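You operate a simulated robot arm through the tools that you are given. There is no shell and no other tool.

The job below is to be done with a simulated two-armed robot. You get a single attempt, and the scene is never put back.

TASK
Lift the sagging cage door true, then shut and lock it.
Fine: free the hinge clamp lever, turn the hinge nut till the pointer stands between the lines, clamp again; the door lock knob ends locked.

It is judged by the outcome, as a careful person would: the job done as asked, and still so three seconds after it is handed in. It fails if anything else is knocked over, pushed out of place, dropped, spilled or broken.

THE ROBOT
Two 7-joint arms with fingered hands on one trunk that stands fixed in place. Base frame: the origin is at the foot of the trunk, x ahead of it, y to its left, z up. Lengths are in mm, angles in rad, forces in N, time in s.
The left shoulder is at [70, 139, 1058], the right one opposite. With the tool pointing down near the work surface each hand reaches from about 440 to 840 mm from the base axis, measured 20 degrees to its own side. Payload 3.9 kg a hand.
The TCP of each hand is the grasp point between the finger pads, 29 mm short of the fingertips. In the tool frame z runs along the fingers and y along their closing line. Largest opening 100 mm; the body of the gripper starts 34 mm behind the TCP. The gripper is a hand of 5 fingers: y runs from the thumb to the fingers, the wrist lies at [-15, -105, -177] in the tool frame, and closing takes about 1.5 s.
Orientation is that of the tool frame in the base frame, as [roll, pitch, yaw] about the fixed x, y, z axes, in that order (R = Rz(yaw) Ry(pitch) Rx(roll)). With the fingers straight down and the wrist toward the robot, the tool's x, y and z point along [0, 1, 0], [1, 0, 0] and [0, 0, -1] of the base frame.

THE INTERFACE
- The arms move only by the tool move_arm. It takes "left_commands", "right_commands" or both (then of equal length, played together; a hand with none holds still); each is a list of rows, each an object (a shift or turn left out is 0, a gripper value left out holds the last) with "jaw": the finger opening in mm, from 0 to 100; "translation": the shift along the tool's x, y, z in mm, a list of three; "rot": the turn, a rotation vector about the tool's x, y, z in rad, a list of three. In form: [{"jaw": jaw, "translation": [dx, dy, dz], "rot": [rx, ry, rz]}, ...]. A call has 1 to 20 rows; each row shifts and turns the commanded pose from where the row before left it, along the tool's axes as they then stand. Rows are played at 5 a second. More than 50 mm and 0.15 rad between two rows, or a gripper value outside its range, and nothing of the call is played. A pose out of reach is approached as far as the arm can. The call stops where the force on the tool passes 40 N (or 10 N more than at its start, if that is more) or the arm is blocked; 0.2 s more then pass. Each finger travels about 153 mm/s and halts on what it meets, pressing with about 22 N; the grip force reading is that of the motor and also rises with nothing between the fingers. The clock runs only during rows and for 0.2 s after the last one: add rows that do not move to give the fingers time. It gives the time, the measured TCP pose, the force on the tool (base axes), the opening and the grip force at its end, in the units of the frame above (readings bear some noise), with the torque about the TCP (base axes, N m) and any sound that the robot's microphone picked up.
- Cameras (640 x 400 px; columns grow to the right, rows downward): "scene" is now at [124.9, 50.9, 1391.6]; the picture's right is [0.56, -0.83, 0.00], its down [-0.38, -0.26, -0.89] and it looks along [0.74, 0.50, -0.46] (base axes); focal length 240 px, centre (320, 200). "left" rides on the left gripper at [-66, -86, -121] in its tool frame; the picture's right is [-0.76, -0.31, 0.58], its down [0.59, -0.70, 0.40] and it looks along [0.28, 0.64, 0.71] (tool axes); focal length 247 px, centre (320, 200). "right" rides on the right gripper at [66, -86, -121] in its tool frame; the picture's right is [-0.76, 0.31, -0.58], its down [-0.59, -0.70, 0.40] and it looks along [-0.28, 0.64, 0.71] (tool axes); focal length 247 px, centre (320, 200). There is no depth. A picture from a camera that has moved, and an enlarged one, comes with that camera's place and axes in the base frame and with its lens.
- snapshot(camera): a new picture of that camera. It takes no simulated time.
- slide_trunk(by): slides the trunk up (or, below 0, down) by that many mm; the arms and the scene camera ride with it, the base frame stays. It gives what a move gives, with no picture.
- preshape(shape, hand): the hand has 5 fingers and takes this shape, open, in about a second: jaw (thumb against the fingers, like two jaws); tri (thumb and two fingers); tip (a fingertip pinch); poke (one finger out to press); point (the index stretched); flat (the hand flat); cup (the hand cupped); fist (a fist). The gripper value then closes the fingers along that shape, each until it touches; the sizes above hold for jaw. It gives what a move gives, with no picture.
- aim_head(pan, tilt): turns the head with the scene camera to pan (to the left, within 1.501 rad either way) and tilt (down, from -0.506 to 1.204), counted from straight ahead of the robot. It gives what a move gives.
- zoom(camera, box): a new picture of the part [left, top, right, bottom] of that camera's present view, enlarged. It takes no simulated time.
- hand_in(): hands the job in; it is judged then, once.

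Places have to be worked out from the pictures, the camera data and where the tool is seen. Open the grippers and draw the arms clear of the work before you hand the job in, unless the task says otherwise.

The tools are called after "Emit:" as a command line: name --argument value ..., lists and objects as JSON in quotes. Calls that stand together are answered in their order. move_arm: Moves the arms, as the interface text tells. Its arguments: {"type":"object","properties":{"left_commands":{"type":"array","items":{"type":"object","properties":{"jaw":{"type":"number"},"translation":{"type":"array","items":{"type":"number"}},"rot":{"type":"array","items":{"type":"number"}}}}},"right_commands":{"type":"array","items":{"type":"object","properties":{"jaw":{"type":"number"},"translation":{"type":"array","items":{"type":"number"}},"rot":{"type":"array","items":{"type":"number"}}}}}},"required":[]} The other tools are called the same way: slide_trunk (by) slides the trunk up or down; preshape (shape, hand) gives the hand a shape; aim_head (pan, tilt) turns the head that bears the scene camera; snapshot (camera) takes a picture; zoom (camera, box) takes an enlarged picture of a part of a camera's view; hand_in () hands the job in.

At the start:

```text
clock: 0.0
left_position: [371.4, 333.6, 1247.1]
left_ee_rot: [3.141, 0.0, 1.996]
left_contact_force: [-0.4, -0.6, 1.3]
left_wrist_torque: [0.0, -0.01, 0.01]
left_grip_width: 99.9
left_grasp_force: 0.1
left_shape: jaw
right_position: [594.6, 0.4, 1257.6]
right_ee_rot: [-3.14, 0.0, 1.995]
right_contact_force: [0.0, 0.5, -0.6]
right_wrist_torque: [0.0, 0.01, 0.02]
right_grip_width: 100.0
right_grasp_force: 0.1
right_shape: jaw
trunk travel left (down, up): [-700.0, 140.0]
head pan, tilt: [0.595, 0.476]
```

scene: 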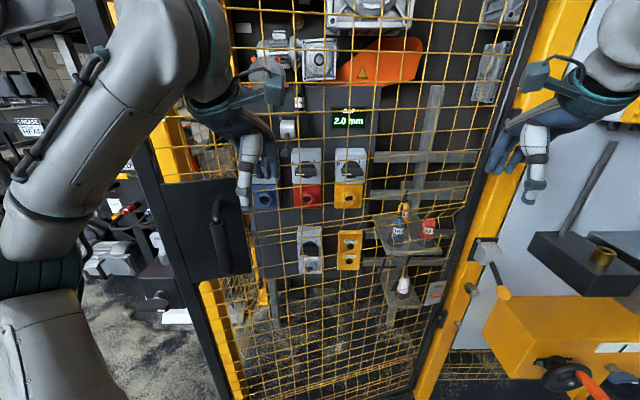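
right: 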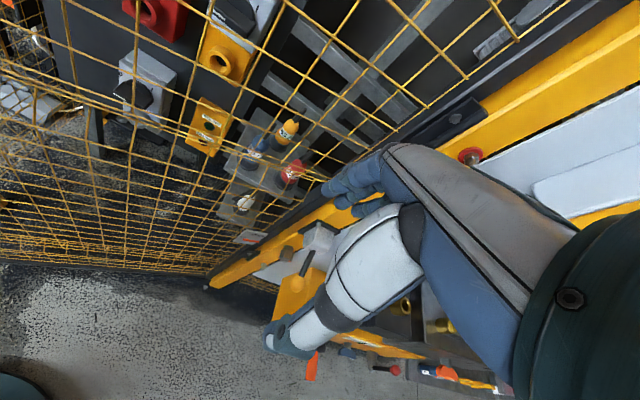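
left: 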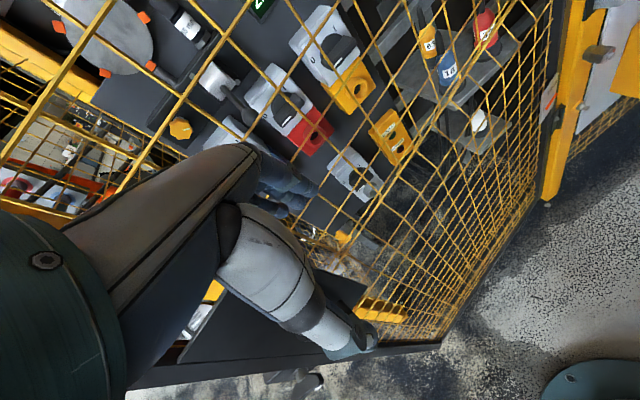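

The pictures show a mesh cage door, hinged on the right post with a clamp lever and handle; I want closer views first.

Emit:
zoom --camera "scene" --box '[420, 200, 580, 300]'

Emit:
zoom --camera "scene" --box '[140, 140, 300, 300]'

Emit:
zoom --camera "right" --box '[200, 140, 500, 400]'

Emit:
zoom --camera "scene" --box '[480, 0, 640, 100]'

```text
4.00 times, centred on (500, 250) of scene
camera zoom: at [124.9, 50.9, 1391.6], right [0.56, -0.83, 0.0], down [-0.38, -0.26, -0.89], along [0.74, 0.5, -0.46], focal length 958 px, centre (-400, 0)
```

zoom: 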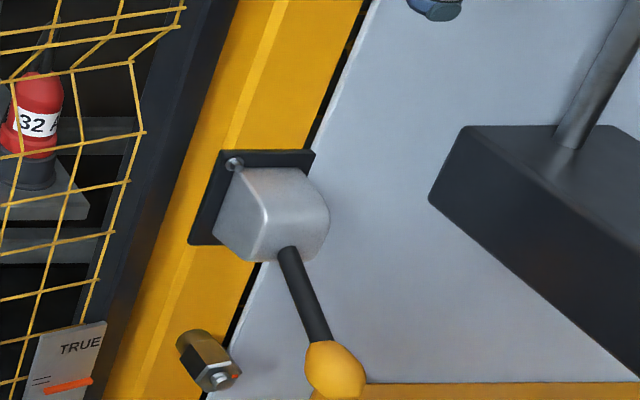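

```text
2.50 times, centred on (220, 220) of scene
camera zoom: at [124.9, 50.9, 1391.6], right [0.56, -0.83, 0.0], down [-0.38, -0.26, -0.89], along [0.74, 0.5, -0.46], focal length 599 px, centre (570, 150)
```

zoom: 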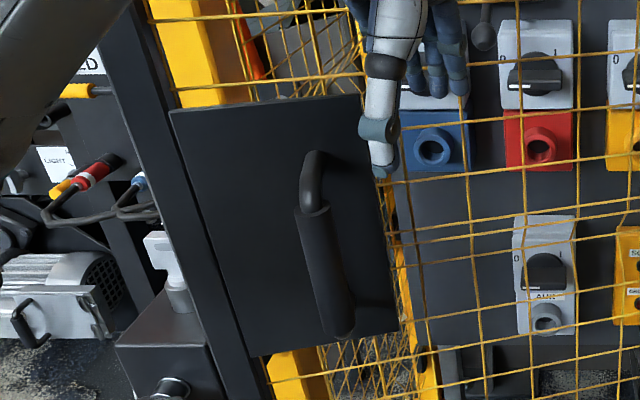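

```text
1.54 times, centred on (350, 270) of right
camera zoom: at [488.8, 24.2, 1378.6], right [0.59, -0.56, 0.58], down [-0.4, -0.83, -0.4], along [0.7, 0.01, -0.71], focal length 380 px, centre (274, 92)
```

zoom: 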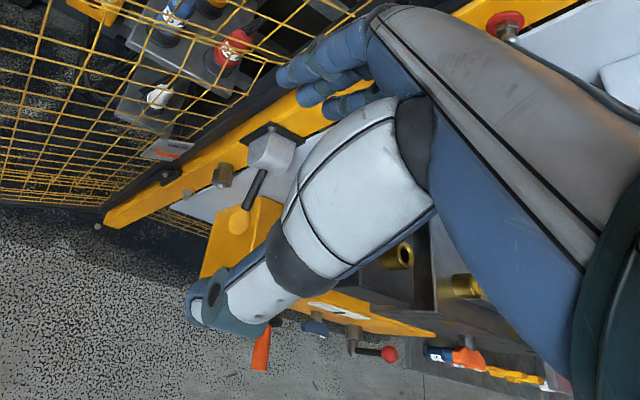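

```text
4.00 times, centred on (560, 50) of scene
camera zoom: at [124.9, 50.9, 1391.6], right [0.56, -0.83, 0.0], down [-0.38, -0.26, -0.89], along [0.74, 0.5, -0.46], focal length 958 px, centre (-640, 800)
```

zoom: 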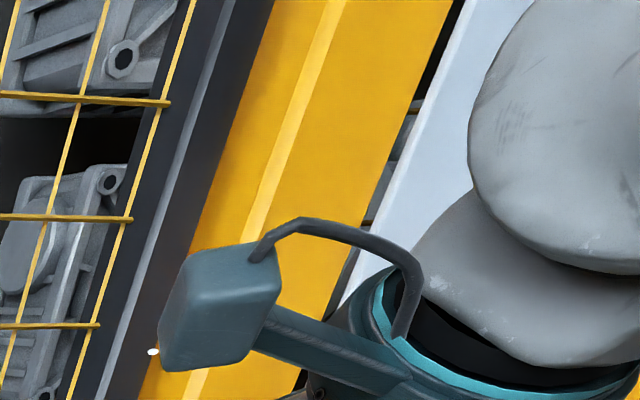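

I see the clamp lever with yellow grip, the hex nut, and the TRUE gauge near the hinge post. Now I look around for the lock knob and the latch side.

Emit:
aim_head --pan 1.0 --tilt 0.5

Emit:
snapshot --camera "scene"

Emit:
aim_head --pan 0.1 --tilt 0.6

Emit:
snapshot --camera "scene"

Emit:
aim_head --pan 0.4 --tilt 1.0

Emit:
snapshot --camera "scene"

Emit:
aim_head --pan 0.5 --tilt -0.1

Emit:
snapshot --camera "scene"

```text
clock: 0.9
left_position: [371.0, 334.2, 1246.4]
left_ee_rot: [-3.141, -0.001, 1.996]
left_contact_force: [-0.6, -0.3, 0.1]
left_wrist_torque: [-0.01, -0.02, 0.01]
left_grip_width: 99.8
left_grasp_force: 0.0
left_shape: jaw
right_position: [594.0, -0.6, 1258.2]
right_ee_rot: [-3.14, 0.0, 1.995]
right_contact_force: [-0.3, 0.2, -0.3]
right_wrist_torque: [-0.02, 0.02, -0.02]
right_grip_width: 100.0
right_grasp_force: 0.0
right_shape: jaw
trunk travel left (down, up): [-700.0, 140.0]
head pan, tilt: [1.0, 0.499]
```

```text
taken
camera scene: at [98.5, 76.2, 1389.6], right [0.84, -0.54, 0.0], down [-0.26, -0.4, -0.88], along [0.47, 0.74, -0.48], focal length 240 px, centre (320, 200)
```

scene: 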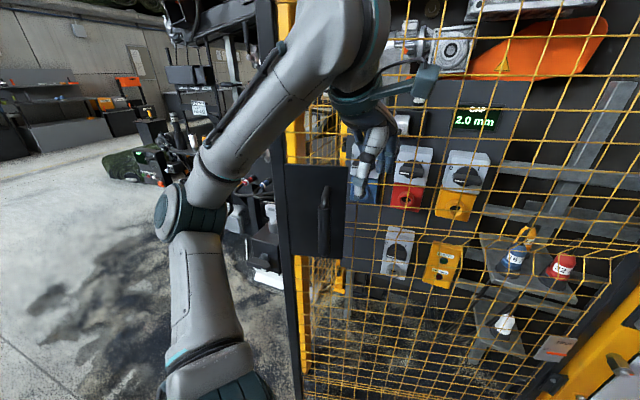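

```text
clock: 2.1
left_position: [371.8, 334.3, 1247.3]
left_ee_rot: [3.141, -0.001, 1.993]
left_contact_force: [0.1, 0.5, 0.2]
left_wrist_torque: [0.02, 0.01, 0.01]
left_grip_width: 99.8
left_grasp_force: 0.1
left_shape: jaw
right_position: [593.2, 0.2, 1258.0]
right_ee_rot: [3.141, 0.0, 1.995]
right_contact_force: [0.9, 0.3, -0.5]
right_wrist_torque: [0.01, -0.01, 0.02]
right_grip_width: 99.6
right_grasp_force: 0.0
right_shape: jaw
trunk travel left (down, up): [-700.0, 140.0]
head pan, tilt: [0.099, 0.6]
```

```text
taken
camera scene: at [137.2, 8.6, 1380.5], right [0.1, -0.99, 0.0], down [-0.56, -0.06, -0.83], along [0.82, 0.08, -0.56], focal length 240 px, centre (320, 200)
```

scene: 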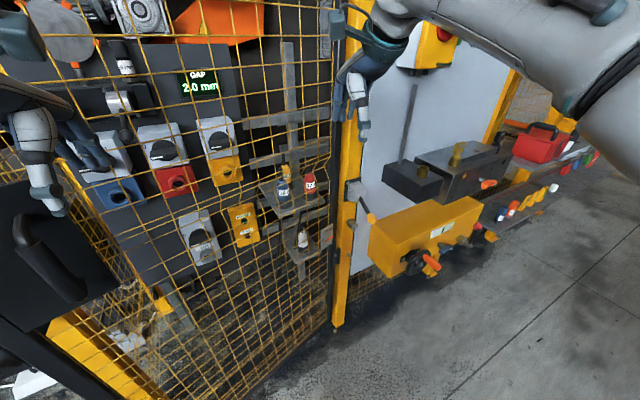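

```text
clock: 2.9
left_position: [370.7, 335.3, 1246.8]
left_ee_rot: [-3.141, 0.001, 1.995]
left_contact_force: [-0.1, 0.5, -0.3]
left_wrist_torque: [0.02, 0.02, -0.03]
left_grip_width: 99.7
left_grasp_force: 0.1
left_shape: jaw
right_position: [593.7, -0.2, 1257.4]
right_ee_rot: [-3.141, 0.0, 1.994]
right_contact_force: [0.9, 0.2, -0.1]
right_wrist_torque: [-0.01, 0.01, 0.02]
right_grip_width: 99.8
right_grasp_force: 0.1
right_shape: jaw
trunk travel left (down, up): [-700.0, 140.0]
head pan, tilt: [0.4, 1.0]
```

```text
taken
camera scene: at [113.5, 26.7, 1348.5], right [0.39, -0.92, 0.0], down [-0.78, -0.33, -0.54], along [0.5, 0.21, -0.84], focal length 240 px, centre (320, 200)
```

scene: 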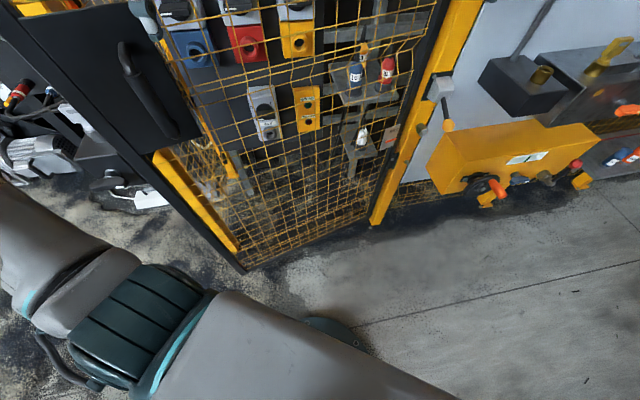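

```text
clock: 4.3
left_position: [372.1, 334.0, 1245.9]
left_ee_rot: [3.142, -0.001, 1.994]
left_contact_force: [0.5, -0.3, -0.3]
left_wrist_torque: [0.03, 0.02, 0.02]
left_grip_width: 99.8
left_grasp_force: 0.0
left_shape: jaw
right_position: [594.5, -0.8, 1257.2]
right_ee_rot: [3.139, 0.001, 1.995]
right_contact_force: [0.0, -0.8, 0.0]
right_wrist_torque: [-0.02, 0.01, -0.01]
right_grip_width: 99.8
right_grasp_force: 0.1
right_shape: jaw
trunk travel left (down, up): [-700.0, 140.0]
head pan, tilt: [0.499, -0.099]
```

```text
taken
camera scene: at [125.7, 41.4, 1444.5], right [0.48, -0.88, 0.0], down [0.09, 0.05, -1.0], along [0.87, 0.48, 0.1], focal length 240 px, centre (320, 200)
```

scene: 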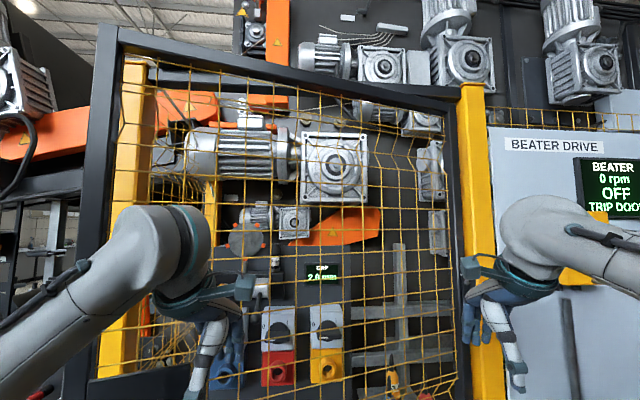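

The door is ajar, hinged on the right post, and the cage front runs obliquely (normal about [-0.83,-0.56]). I still need the lock knob, so I draw the left arm back and up for a clearer view.

Emit:
move_arm --left_commands '[{"translation": [0, -30, -35]}, {"translation": [0, -30, -35]}, {"translation": [0, -30, -35]}, {"translation": [0, -20, -35]}]'

Emit:
aim_head --pan 0.9 --tilt 0.4

Emit:
snapshot --camera "scene"

Emit:
snapshot --camera "left"

```text
clock: 5.3
left_position: [367.3, 268.4, 1355.3]
left_ee_rot: [3.139, 0.0, 1.994]
left_contact_force: [-0.4, -0.2, -0.2]
left_wrist_torque: [0.04, 0.02, 0.03]
left_grip_width: 100.1
left_grasp_force: 0.0
left_shape: jaw
left hand out of reach, approached as far as the arm can: row 1, 2, 3, 4
right_position: [593.3, -2.6, 1256.9]
right_ee_rot: [3.141, -0.001, 1.997]
right_contact_force: [0.1, 0.0, -0.1]
right_wrist_torque: [0.03, 0.02, -0.01]
right_grip_width: 99.9
right_grasp_force: 0.1
right_shape: jaw
trunk travel left (down, up): [-700.0, 140.0]
head pan, tilt: [0.499, -0.099]
```

```text
clock: 6.2
left_position: [368.5, 268.7, 1355.7]
left_ee_rot: [3.139, 0.0, 1.995]
left_contact_force: [0.1, 0.1, 0.3]
left_wrist_torque: [0.0, 0.03, 0.0]
left_grip_width: 99.7
left_grasp_force: 0.1
left_shape: jaw
right_position: [594.1, -0.6, 1257.6]
right_ee_rot: [3.139, 0.001, 1.994]
right_contact_force: [0.2, -0.1, 0.3]
right_wrist_torque: [0.0, 0.03, 0.03]
right_grip_width: 99.9
right_grasp_force: 0.0
right_shape: jaw
trunk travel left (down, up): [-700.0, 140.0]
head pan, tilt: [0.901, 0.4]
```

```text
taken
camera scene: at [106.8, 72.1, 1398.8], right [0.78, -0.62, 0.0], down [-0.24, -0.3, -0.92], along [0.57, 0.72, -0.39], focal length 240 px, centre (320, 200)
```

scene: 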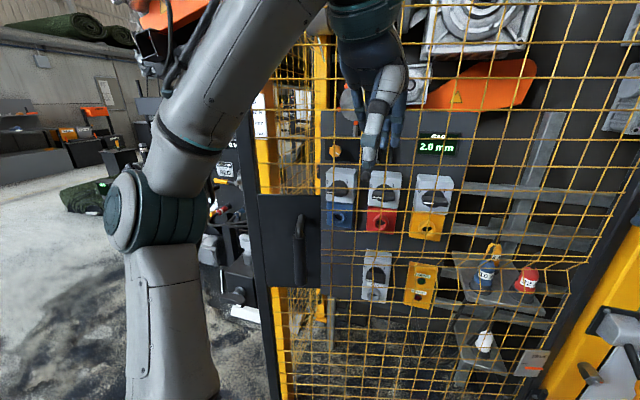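

```text
taken
camera left: at [317.6, 174.4, 1475.1], right [0.03, -0.82, -0.58], down [-0.88, 0.25, -0.4], along [0.47, 0.52, -0.71], focal length 247 px, centre (320, 200)
```

left: 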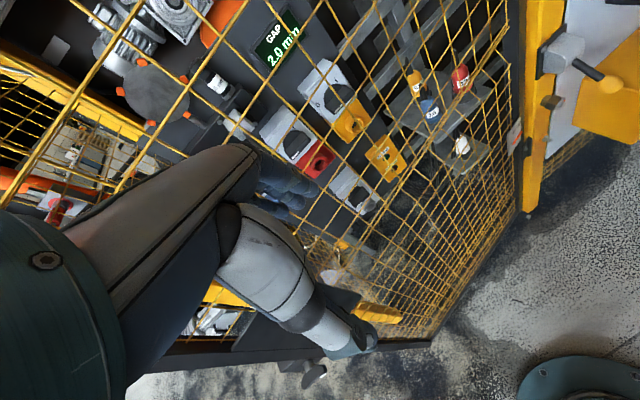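

No lock knob obvious yet; I zoom in on the latch-side plate and the post behind it.

Emit:
zoom --camera "scene" --box '[220, 80, 380, 180]'

Emit:
zoom --camera "scene" --box '[220, 170, 380, 270]'

Emit:
zoom --camera "scene" --box '[220, 270, 380, 370]'

Emit:
zoom --camera "left" --box '[480, 0, 640, 150]'

Emit:
zoom --camera "left" --box '[150, 250, 400, 400]'

```text
4.00 times, centred on (300, 130) of scene
camera zoom: at [106.8, 72.1, 1398.8], right [0.78, -0.62, 0.0], down [-0.24, -0.3, -0.92], along [0.57, 0.72, -0.39], focal length 958 px, centre (400, 480)
```

zoom: 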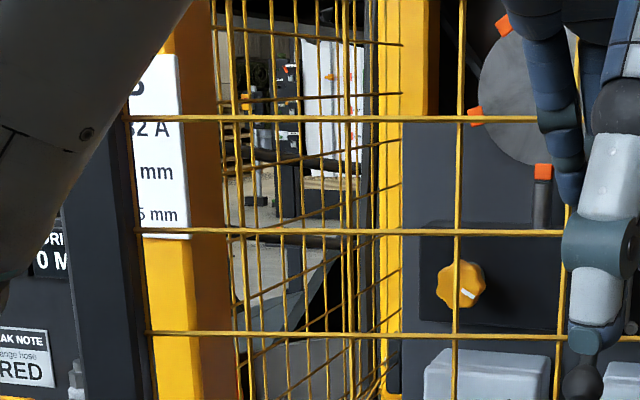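

```text
4.00 times, centred on (300, 220) of scene
camera zoom: at [106.8, 72.1, 1398.8], right [0.78, -0.62, 0.0], down [-0.24, -0.3, -0.92], along [0.57, 0.72, -0.39], focal length 958 px, centre (400, 120)
```

zoom: 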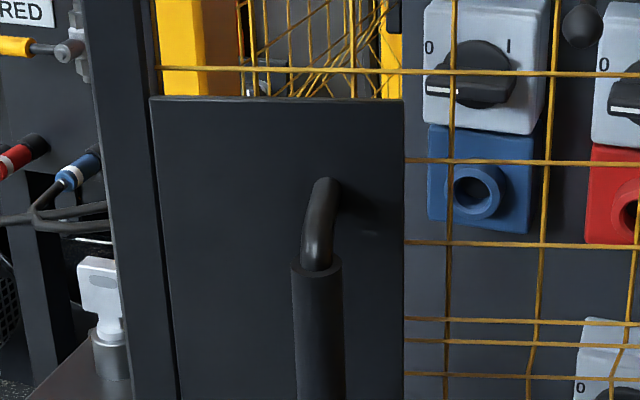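

```text
4.00 times, centred on (300, 320) of scene
camera zoom: at [106.8, 72.1, 1398.8], right [0.78, -0.62, 0.0], down [-0.24, -0.3, -0.92], along [0.57, 0.72, -0.39], focal length 958 px, centre (400, -280)
```

zoom: 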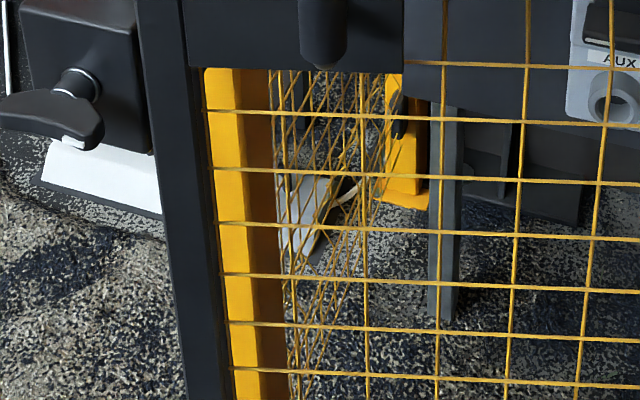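

```text
2.67 times, centred on (560, 75) of left
camera zoom: at [317.6, 174.4, 1475.1], right [0.03, -0.82, -0.58], down [-0.88, 0.25, -0.4], along [0.47, 0.52, -0.71], focal length 659 px, centre (-320, 533)
```

zoom: 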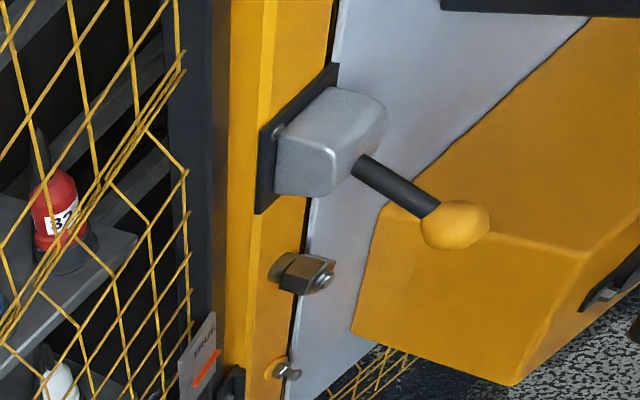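

```text
2.56 times, centred on (275, 325) of left
camera zoom: at [317.6, 174.4, 1475.1], right [0.03, -0.82, -0.58], down [-0.88, 0.25, -0.4], along [0.47, 0.52, -0.71], focal length 632 px, centre (435, -120)
```

zoom: 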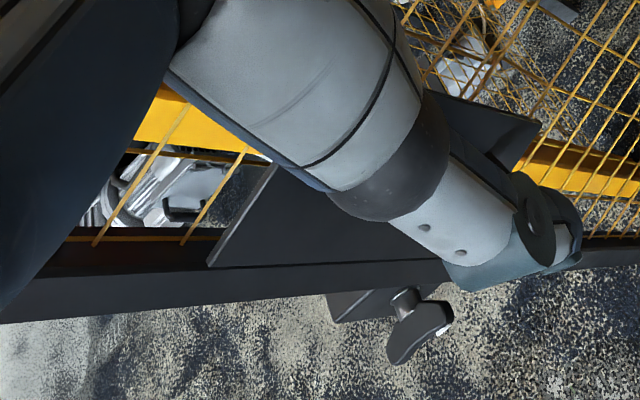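

A black wing knob on a box with a white mark is visible just left of the door stile, around (226,594,912) by triangulation. I aim the head at it for detail.

Emit:
aim_head --pan 1.25 --tilt 0.65

Emit:
snapshot --camera "scene"

Emit:
zoom --camera "scene" --box '[240, 120, 480, 270]'

```text
clock: 7.0
left_position: [369.4, 270.6, 1354.9]
left_ee_rot: [3.141, 0.002, 1.995]
left_contact_force: [0.4, 0.0, 0.4]
left_wrist_torque: [0.01, -0.03, -0.01]
left_grip_width: 99.6
left_grasp_force: 0.1
left_shape: jaw
right_position: [595.9, -0.5, 1258.1]
right_ee_rot: [-3.141, 0.001, 1.995]
right_contact_force: [0.4, 0.6, 0.0]
right_wrist_torque: [0.02, -0.01, 0.0]
right_grip_width: 100.0
right_grasp_force: 0.1
right_shape: jaw
trunk travel left (down, up): [-700.0, 140.0]
head pan, tilt: [1.25, 0.649]
```

```text
taken
camera scene: at [76.7, 82.1, 1376.3], right [0.95, -0.32, 0.0], down [-0.19, -0.57, -0.8], along [0.25, 0.76, -0.6], focal length 240 px, centre (320, 200)
```

scene: 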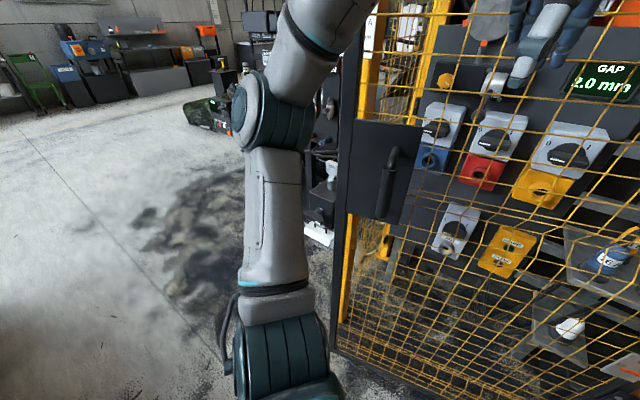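

```text
2.67 times, centred on (360, 195) of scene
camera zoom: at [76.7, 82.1, 1376.3], right [0.95, -0.32, 0.0], down [-0.19, -0.57, -0.8], along [0.25, 0.76, -0.6], focal length 639 px, centre (213, 213)
```

zoom: 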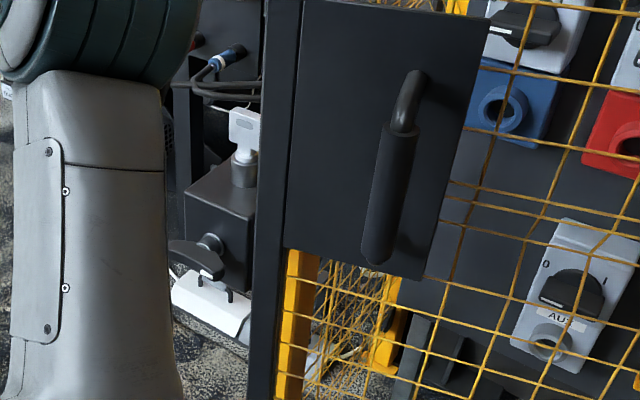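

The box also carries a key on top; the knob sits on its front. I bring the left hand camera round to look at it closely, keeping clear of the door handle.

Emit:
move_arm --left_commands '[{"rot": [0, 0, -0.15]}, {"rot": [0, 0, -0.15]}, {"rot": [0, 0, -0.15]}, {"rot": [0, 0, -0.15]}, {"rot": [0, 0, -0.15]}, {"rot": [0, 0, -0.15]}, {"translation": [37, 13, 26]}, {"translation": [37, 13, 26]}, {"translation": [37, 13, 26]}, {"translation": [37, 13, 26]}, {"translation": [37, 13, 26]}, {"translation": [37, 13, 26]}]'

Emit:
snapshot --camera "left"

Emit:
snapshot --camera "scene"

```text
clock: 9.6
left_position: [424.9, 377.3, 1151.3]
left_ee_rot: [-3.14, 0.0, 2.895]
left_contact_force: [0.4, -1.6, 0.1]
left_wrist_torque: [-0.02, 0.0, -0.02]
left_grip_width: 99.5
left_grasp_force: 0.1
left_shape: jaw
left hand out of reach, approached as far as the arm can: row 1, 2, 3, 4, 5, 6, 7, 8, 9, 10, 11, 12
right_position: [594.3, 1.6, 1257.1]
right_ee_rot: [-3.141, 0.002, 1.994]
right_contact_force: [0.8, 0.4, -0.4]
right_wrist_torque: [0.0, 0.0, -0.01]
right_grip_width: 99.8
right_grasp_force: 0.0
right_shape: jaw
trunk travel left (down, up): [-700.0, 140.0]
head pan, tilt: [1.25, 0.649]
```

```text
taken
camera left: at [467.3, 277.5, 1272.7], right [0.66, -0.48, -0.58], down [-0.74, -0.54, -0.4], along [-0.12, 0.69, -0.71], focal length 247 px, centre (320, 200)
```

left: 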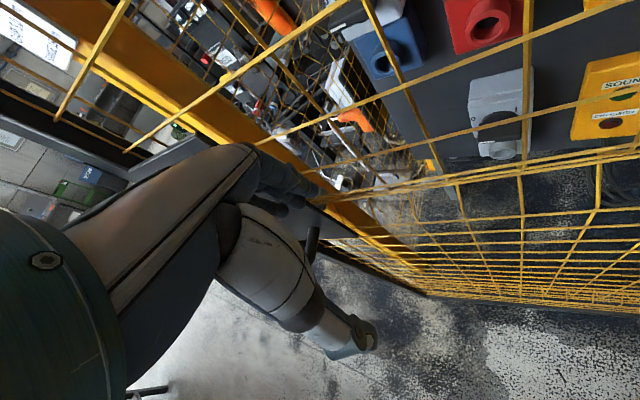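

```text
taken
camera scene: at [76.8, 83.7, 1376.1], right [0.95, -0.32, 0.0], down [-0.19, -0.57, -0.8], along [0.25, 0.76, -0.61], focal length 240 px, centre (320, 200)
```

scene: 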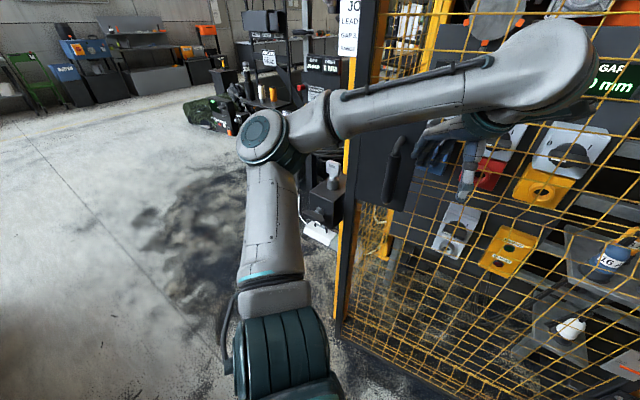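

The left hand ended out of its wanted pose, close to the door at (425,377). I test how the command base behaves with a small move back from the door, about 30 mm.

Emit:
move_arm --left_commands '[{"translation": [0, -15, 0]}, {"translation": [0, -15, 0]}]'

```text
clock: 10.2
left_position: [422.2, 346.3, 1152.0]
left_ee_rot: [-3.14, 0.001, 2.896]
left_contact_force: [0.1, -0.4, 0.1]
left_wrist_torque: [0.0, 0.01, -0.04]
left_grip_width: 99.6
left_grasp_force: 0.1
left_shape: jaw
left hand out of reach, approached as far as the arm can: row 1
right_position: [593.6, -0.5, 1257.8]
right_ee_rot: [3.141, 0.0, 1.994]
right_contact_force: [0.2, -0.1, 0.3]
right_wrist_torque: [0.0, -0.01, 0.03]
right_grip_width: 99.7
right_grasp_force: 0.0
right_shape: jaw
trunk travel left (down, up): [-700.0, 140.0]
head pan, tilt: [1.25, 0.649]
```

Commands continue from the actual pose, good. Now I bring the right hand to point horizontally at the hinge post (fingers along [0.83,0.56,0], closing line horizontal), well back from it, so its camera can inspect the clamp, nut and gauge.

Emit:
move_arm --right_commands '[{"translation": [-18.4, 4.3, 39.3]}, {"translation": [-18.4, 4.3, 39.3]}, {"translation": [-18.4, 4.3, 39.3]}, {"translation": [-18.4, 4.3, 39.3]}, {"rot": [-0.0776, 0.0918, 0.0776]}, {"rot": [-0.0776, 0.0918, 0.0776]}, {"rot": [-0.0776, 0.0918, 0.0776]}, {"rot": [-0.0776, 0.0918, 0.0776]}, {"rot": [-0.0776, 0.0918, 0.0776]}, {"rot": [-0.0776, 0.0918, 0.0776]}, {"rot": [-0.0776, 0.0918, 0.0776]}, {"rot": [-0.0776, 0.0918, 0.0776]}, {"rot": [-0.0776, 0.0918, 0.0776]}, {"rot": [-0.0776, 0.0918, 0.0776]}, {"rot": [-0.0776, 0.0918, 0.0776]}, {"rot": [-0.0776, 0.0918, 0.0776]}, {"rot": [-0.0776, 0.0918, 0.0776]}, {"rot": [-0.0776, 0.0918, 0.0776]}]'

Emit:
aim_head --pan 0.2 --tilt 0.5

Emit:
snapshot --camera "scene"

Emit:
snapshot --camera "right"

```text
clock: 14.0
left_position: [423.2, 346.9, 1152.4]
left_ee_rot: [3.141, -0.001, 2.898]
left_contact_force: [-1.1, 0.7, 0.0]
left_wrist_torque: [-0.02, 0.0, 0.0]
left_grip_width: 99.7
left_grasp_force: 0.0
left_shape: jaw
right_position: [639.9, -61.1, 1099.9]
right_ee_rot: [-0.818, -1.565, -1.737]
right_contact_force: [-0.2, -0.1, 0.1]
right_wrist_torque: [-0.02, 0.01, -0.01]
right_grip_width: 99.9
right_grasp_force: 0.0
right_shape: jaw
trunk travel left (down, up): [-700.0, 140.0]
head pan, tilt: [1.25, 0.649]
```

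```text
clock: 15.3
left_position: [422.2, 345.9, 1152.1]
left_ee_rot: [-3.141, -0.002, 2.895]
left_contact_force: [-0.3, 0.1, -0.5]
left_wrist_torque: [0.02, 0.0, 0.01]
left_grip_width: 99.8
left_grasp_force: 0.1
left_shape: jaw
right_position: [640.4, -60.9, 1101.7]
right_ee_rot: [-0.542, -1.568, -2.01]
right_contact_force: [-0.6, 0.5, -0.1]
right_wrist_torque: [0.0, 0.0, -0.02]
right_grip_width: 99.9
right_grasp_force: 0.0
right_shape: jaw
trunk travel left (down, up): [-700.0, 140.0]
head pan, tilt: [0.201, 0.499]
```

```text
taken
camera scene: at [138.3, 17.9, 1389.6], right [0.2, -0.98, 0.0], down [-0.47, -0.1, -0.88], along [0.86, 0.18, -0.48], focal length 240 px, centre (320, 200)
```

scene: 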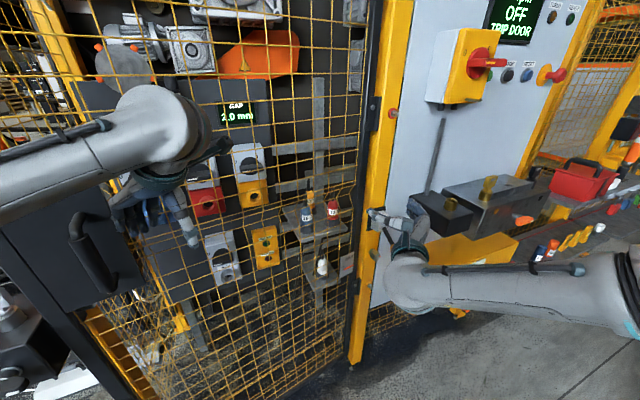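

```text
taken
camera right: at [491.5, -56.9, 1166.4], right [-0.31, -0.57, -0.76], down [-0.06, 0.81, -0.59], along [0.95, -0.14, -0.28], focal length 247 px, centre (320, 200)
```

right: 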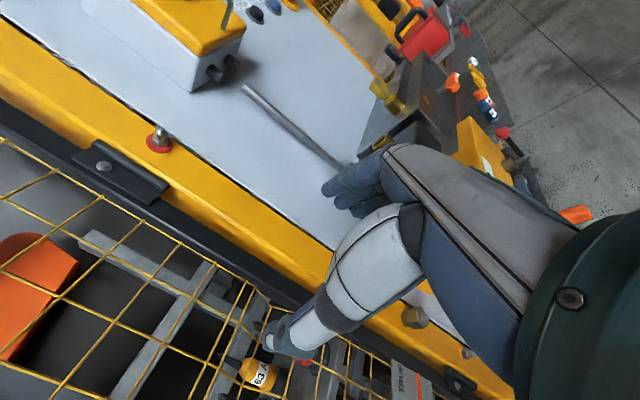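

The nut and gauge peek out at the lower right of the right camera; I zoom on these and on the scene view of the clamp.

Emit:
zoom --camera "right" --box '[340, 270, 520, 400]'

Emit:
zoom --camera "scene" --box '[330, 180, 430, 300]'

```text
3.08 times, centred on (430, 335) of right
camera zoom: at [491.5, -56.9, 1166.4], right [-0.31, -0.57, -0.76], down [-0.06, 0.81, -0.59], along [0.95, -0.14, -0.28], focal length 760 px, centre (-18, -215)
```

zoom: 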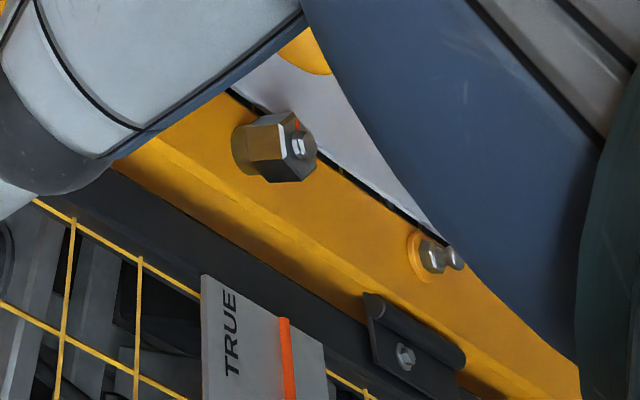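

```text
3.33 times, centred on (380, 240) of scene
camera zoom: at [138.3, 17.9, 1389.6], right [0.2, -0.98, 0.0], down [-0.47, -0.1, -0.88], along [0.86, 0.18, -0.48], focal length 799 px, centre (120, 67)
```

zoom: 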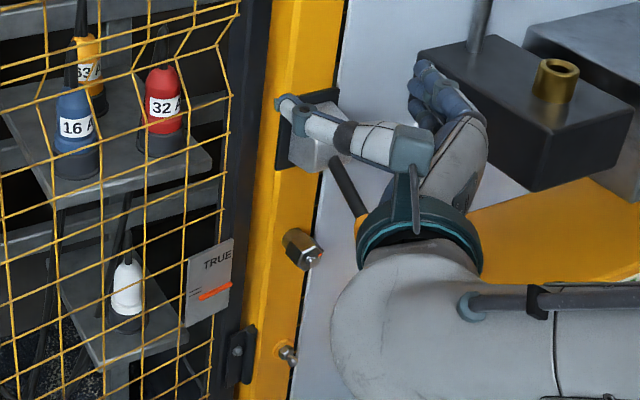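

Nut front is about (838,-56,777). Let me zoom hard on the gauge to read the pointer against the lines.

Emit:
zoom --camera "scene" --box '[380, 248, 404, 280]'

Emit:
zoom --camera "right" --box '[390, 340, 450, 400]'

```text
12.50 times, centred on (392, 264) of scene
camera zoom: at [138.3, 17.9, 1389.6], right [0.2, -0.98, 0.0], down [-0.47, -0.1, -0.88], along [0.86, 0.18, -0.48], focal length 2995 px, centre (-580, -600)
```

zoom: 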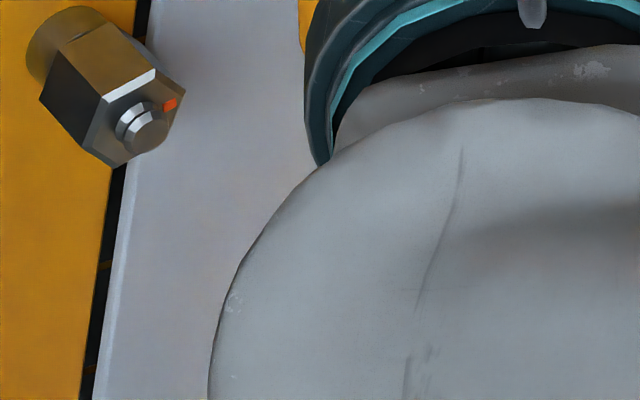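

```text
6.67 times, centred on (420, 370) of right
camera zoom: at [491.5, -56.9, 1166.4], right [-0.31, -0.57, -0.76], down [-0.06, 0.81, -0.59], along [0.95, -0.14, -0.28], focal length 1646 px, centre (-347, -933)
```

zoom: 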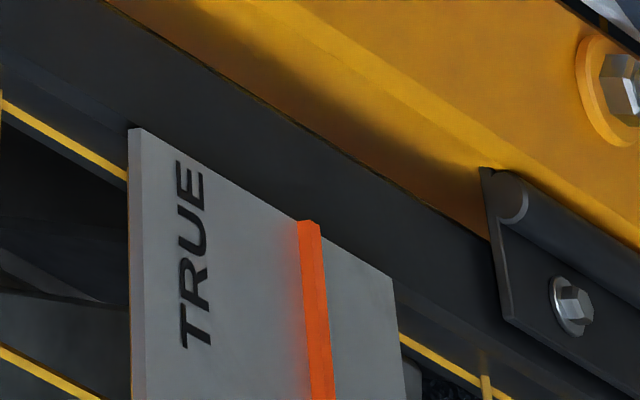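

The zoom stays sharp, so I zoom properly on the gauge, the nut, and the clamp lever from the scene camera.

Emit:
zoom --camera "scene" --box '[334, 252, 358, 267]'

Emit:
zoom --camera "scene" --box '[350, 200, 414, 240]'

```text
16.00 times, centred on (346, 260) of scene
camera zoom: at [138.3, 17.9, 1389.6], right [0.2, -0.98, 0.0], down [-0.47, -0.1, -0.88], along [0.86, 0.18, -0.48], focal length 3833 px, centre (-96, -752)
```

zoom: 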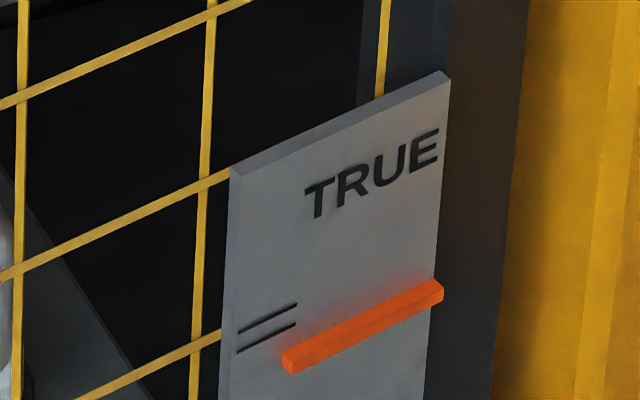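

```text
10.00 times, centred on (382, 220) of scene
camera zoom: at [138.3, 17.9, 1389.6], right [0.2, -0.98, 0.0], down [-0.47, -0.1, -0.88], along [0.86, 0.18, -0.48], focal length 2396 px, centre (-300, 0)
```

zoom: 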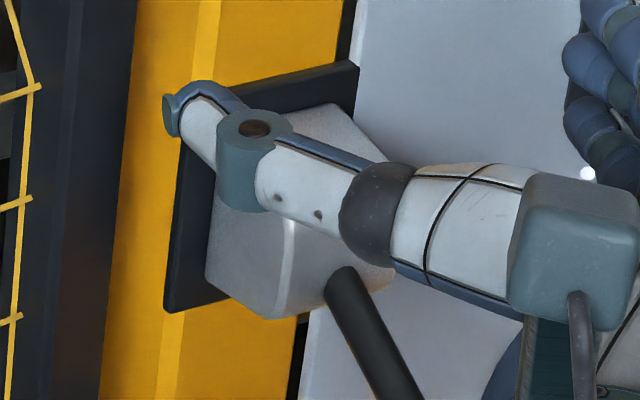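

The gauge reads clearly: the pointer sits about 10 mm below the pair of lines. I raise the right hand out of the line of sight and zoom on the clamp lever.

Emit:
move_arm --right_commands '[{"translation": [40, 0, -10]}, {"translation": [40, 0, -10]}, {"translation": [40, 0, -10]}]'

Emit:
zoom --camera "scene" --box '[344, 195, 408, 235]'

Emit:
zoom --camera "right" --box '[300, 200, 640, 400]'

Emit:
snapshot --camera "left"

```text
clock: 16.1
left_position: [421.3, 346.7, 1153.5]
left_ee_rot: [-3.142, 0.003, 2.895]
left_contact_force: [-0.4, 0.0, 0.9]
left_wrist_torque: [0.0, 0.02, 0.02]
left_grip_width: 99.6
left_grasp_force: 0.2
left_shape: jaw
right_position: [612.0, -74.2, 1220.5]
right_ee_rot: [-0.847, -1.567, -1.705]
right_contact_force: [0.1, -0.4, -0.3]
right_wrist_torque: [-0.02, 0.04, 0.03]
right_grip_width: 100.0
right_grasp_force: 0.0
right_shape: jaw
trunk travel left (down, up): [-700.0, 140.0]
head pan, tilt: [0.201, 0.499]
```

```text
10.00 times, centred on (376, 215) of scene
camera zoom: at [136.8, 17.5, 1389.7], right [0.2, -0.98, 0.0], down [-0.47, -0.1, -0.88], along [0.86, 0.18, -0.48], focal length 2396 px, centre (-240, 50)
```

zoom: 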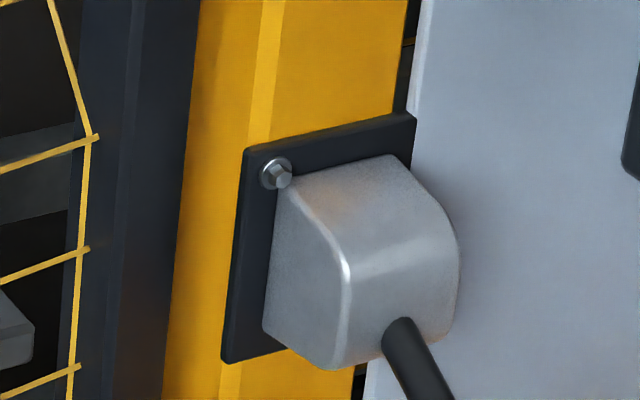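

```text
1.88 times, centred on (470, 300) of right
camera zoom: at [463.2, -70.1, 1285.7], right [-0.31, -0.57, -0.76], down [-0.06, 0.81, -0.59], along [0.95, -0.14, -0.28], focal length 465 px, centre (38, 12)
```

zoom: 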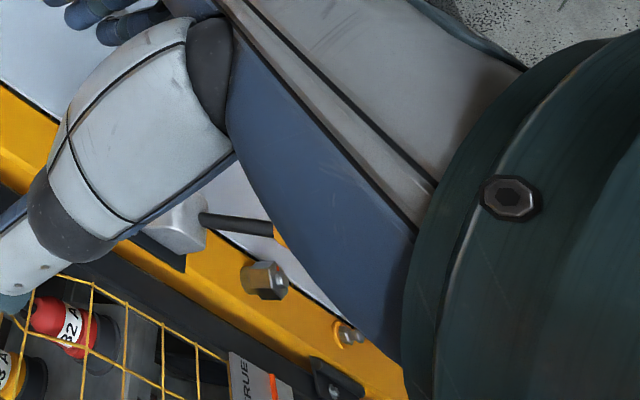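

```text
taken
camera left: at [464.7, 246.8, 1273.5], right [0.66, -0.48, -0.58], down [-0.74, -0.54, -0.4], along [-0.12, 0.69, -0.71], focal length 247 px, centre (320, 200)
```

left: 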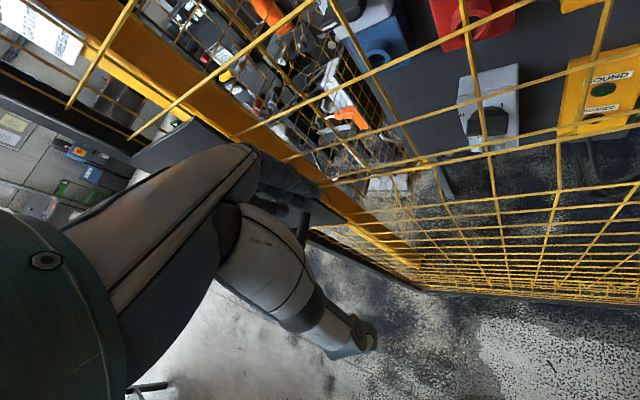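

The clamp housing looks D-shaped with a rod ending in a yellow ball. I lower the right hand in front and below the lever (tips ~60 mm short of it) so its camera sees the lever unobstructed.

Emit:
move_arm --right_commands '[{"translation": [-42, 9.8, 0]}, {"translation": [-42, 9.8, 0]}, {"translation": [-42, 9.8, 0]}, {"translation": [-42, 9.8, 0]}, {"translation": [-42, 9.8, 0]}, {"translation": [-42, 9.8, 0]}, {"translation": [-42, 9.8, 0]}, {"translation": [-42, 9.8, 0]}, {"translation": [-42, 9.8, 0]}, {"translation": [-42, 9.8, 10]}]'

Emit:
snapshot --camera "right"

Emit:
snapshot --camera "scene"

```text
clock: 18.3
left_position: [424.3, 346.8, 1152.9]
left_ee_rot: [-3.141, 0.0, 2.895]
left_contact_force: [-0.2, 0.3, -0.9]
left_wrist_torque: [0.0, 0.0, -0.04]
left_grip_width: 99.9
left_grasp_force: 0.0
left_shape: jaw
right_position: [677.6, -150.7, 798.5]
right_ee_rot: [-0.435, -1.566, -2.117]
right_contact_force: [-0.6, 0.5, -0.3]
right_wrist_torque: [0.0, -0.03, 0.01]
right_grip_width: 100.1
right_grasp_force: 0.2
right_shape: jaw
trunk travel left (down, up): [-700.0, 140.0]
head pan, tilt: [0.201, 0.499]
```

```text
taken
camera right: at [529.9, -147.7, 863.2], right [-0.31, -0.57, -0.76], down [-0.06, 0.81, -0.59], along [0.95, -0.14, -0.28], focal length 247 px, centre (320, 200)
```

right: 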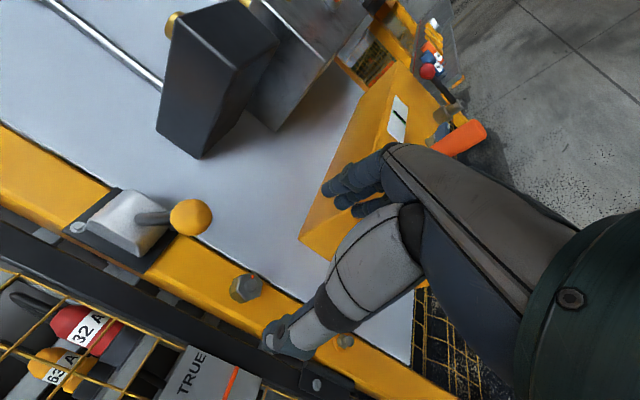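

```text
taken
camera scene: at [139.8, 17.7, 1389.5], right [0.2, -0.98, 0.0], down [-0.47, -0.1, -0.88], along [0.86, 0.17, -0.48], focal length 240 px, centre (320, 200)
```

scene: 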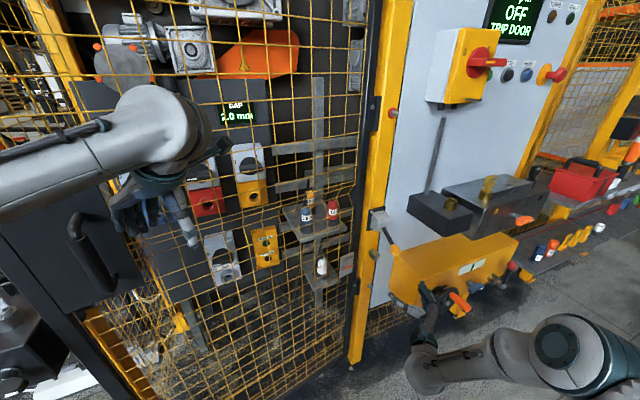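

Excellent view: clamp, ball lever, nut and gauge are all in frame. Zooming on each for geometry.

Emit:
zoom --camera "right" --box '[50, 160, 242, 280]'

Emit:
zoom --camera "right" --box '[150, 250, 390, 400]'

Emit:
zoom --camera "scene" --box '[360, 200, 440, 250]'

```text
3.33 times, centred on (146, 220) of right
camera zoom: at [529.9, -147.7, 863.2], right [-0.31, -0.57, -0.76], down [-0.06, 0.81, -0.59], along [0.95, -0.14, -0.28], focal length 823 px, centre (900, 133)
```

zoom: 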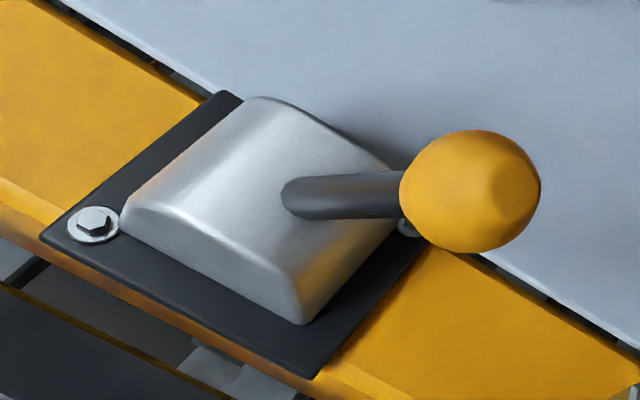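

```text
2.67 times, centred on (270, 325) of right
camera zoom: at [529.9, -147.7, 863.2], right [-0.31, -0.57, -0.76], down [-0.06, 0.81, -0.59], along [0.95, -0.14, -0.28], focal length 659 px, centre (453, -133)
```

zoom: 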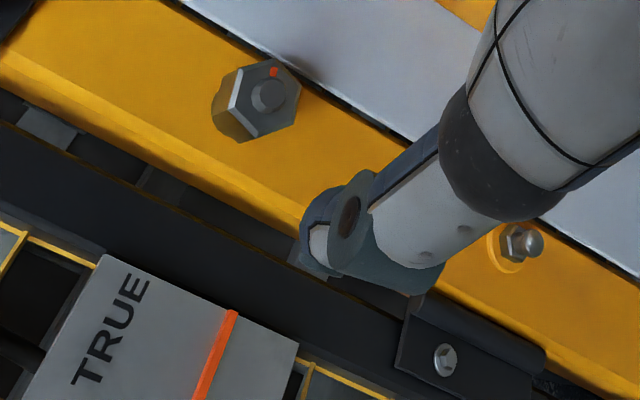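

```text
8.00 times, centred on (400, 225) of scene
camera zoom: at [139.8, 17.7, 1389.5], right [0.2, -0.98, 0.0], down [-0.47, -0.1, -0.88], along [0.86, 0.17, -0.48], focal length 1917 px, centre (-320, 0)
```

zoom: 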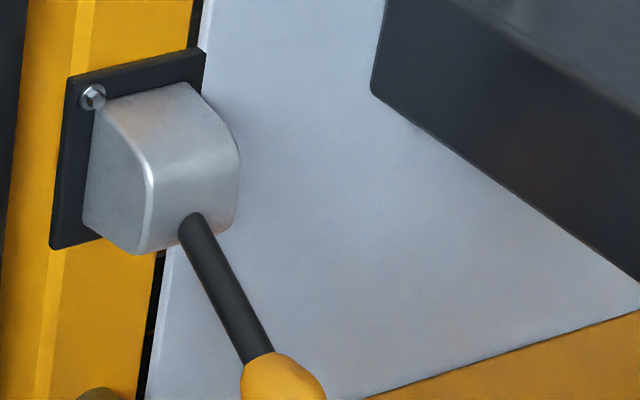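

Lever geometry worked out: ball at cage coordinates s≈513, d≈582, z≈881 (d = depth along [0.83,0.56]), rod pivoting about a horizontal axis in the housing. I raise the hand level with the ball, still ~90 mm short, to line up.

Emit:
move_arm --right_commands '[{"translation": [41, 4, 0], "jaw": 90}, {"translation": [41, 4, 0]}, {"translation": [0, 0, 30]}]'

Emit:
snapshot --camera "right"

Emit:
zoom --camera "scene" --box '[340, 190, 468, 270]'

```text
clock: 19.1
left_position: [424.6, 347.9, 1152.3]
left_ee_rot: [-3.139, -0.002, 2.897]
left_contact_force: [0.8, -0.4, -0.9]
left_wrist_torque: [-0.02, 0.01, -0.01]
left_grip_width: 99.5
left_grasp_force: 0.0
left_shape: jaw
right_position: [709.1, -143.9, 880.7]
right_ee_rot: [-0.863, -1.568, -1.689]
right_contact_force: [0.1, -0.4, -1.1]
right_wrist_torque: [0.03, -0.01, 0.0]
right_grip_width: 90.7
right_grasp_force: 0.2
right_shape: jaw
trunk travel left (down, up): [-700.0, 140.0]
head pan, tilt: [0.201, 0.499]
```

```text
taken
camera right: at [560.7, -140.5, 946.3], right [-0.31, -0.57, -0.76], down [-0.06, 0.81, -0.59], along [0.95, -0.14, -0.28], focal length 247 px, centre (320, 200)
```

right: 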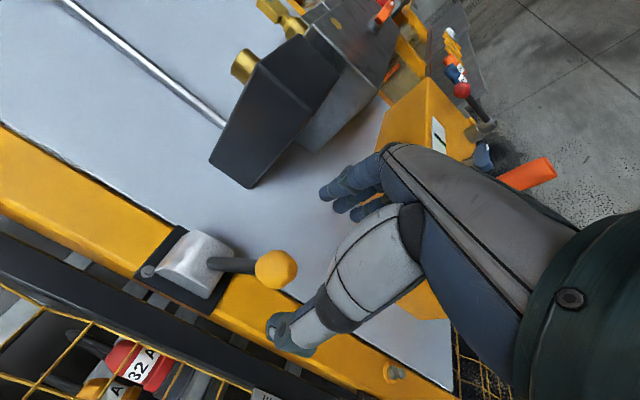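

```text
5.00 times, centred on (404, 230) of scene
camera zoom: at [140.2, 18.8, 1389.3], right [0.2, -0.98, 0.0], down [-0.47, -0.1, -0.88], along [0.86, 0.17, -0.48], focal length 1198 px, centre (-100, 50)
```

zoom: 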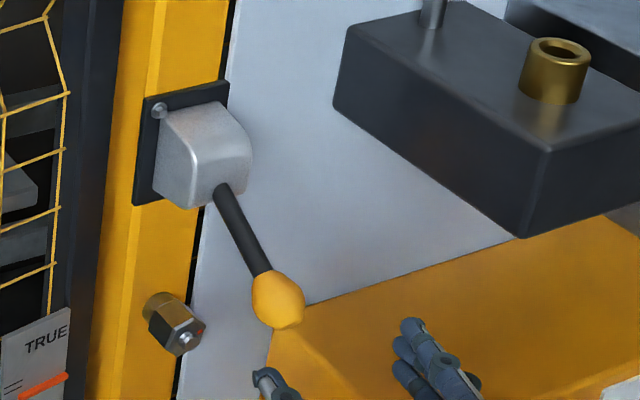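

Ball confirmed at s≈513, d≈582, z≈881; TCP is at (517,507,881). I move forward 75 mm and close on the ball.

Emit:
move_arm --right_commands '[{"translation": [0, -1.5, 25]}, {"translation": [0, -1.5, 25]}, {"translation": [0, 0, 25]}, {}]'

Emit:
zoom --camera "scene" --box '[340, 190, 468, 270]'

Emit:
snapshot --camera "right"

```text
clock: 20.1
left_position: [424.5, 346.4, 1153.0]
left_ee_rot: [3.141, 0.001, 2.896]
left_contact_force: [0.1, -0.2, 0.2]
left_wrist_torque: [0.02, 0.02, 0.02]
left_grip_width: 99.8
left_grasp_force: 0.1
left_shape: jaw
right_position: [767.4, -98.2, 880.6]
right_ee_rot: [-0.694, -1.566, -1.857]
right_contact_force: [-0.4, -0.8, 0.6]
right_wrist_torque: [0.0, -0.01, 0.02]
right_grip_width: 90.1
right_grasp_force: 0.1
right_shape: jaw
trunk travel left (down, up): [-700.0, 140.0]
head pan, tilt: [0.201, 0.499]
```

```text
5.00 times, centred on (404, 230) of scene
camera zoom: at [138.1, 17.6, 1389.6], right [0.2, -0.98, 0.0], down [-0.47, -0.1, -0.88], along [0.86, 0.18, -0.48], focal length 1198 px, centre (-100, 50)
```

zoom: 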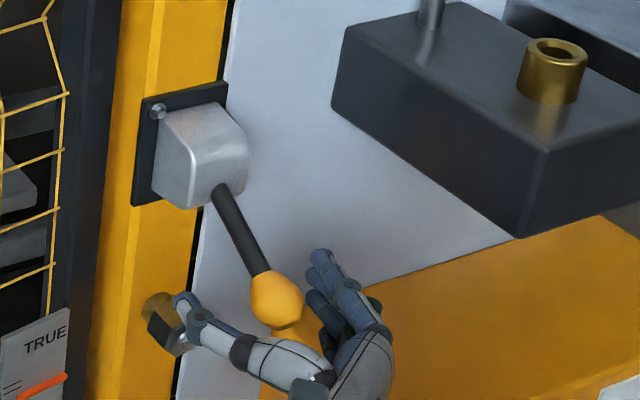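

```text
taken
camera right: at [619.9, -94.5, 946.4], right [-0.31, -0.57, -0.76], down [-0.06, 0.81, -0.59], along [0.95, -0.14, -0.28], focal length 247 px, centre (320, 200)
```

right: 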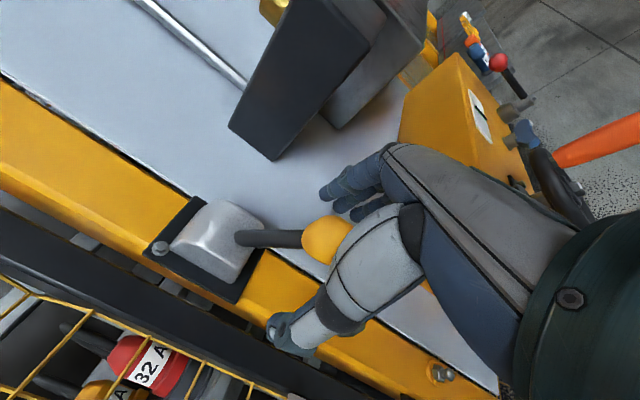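

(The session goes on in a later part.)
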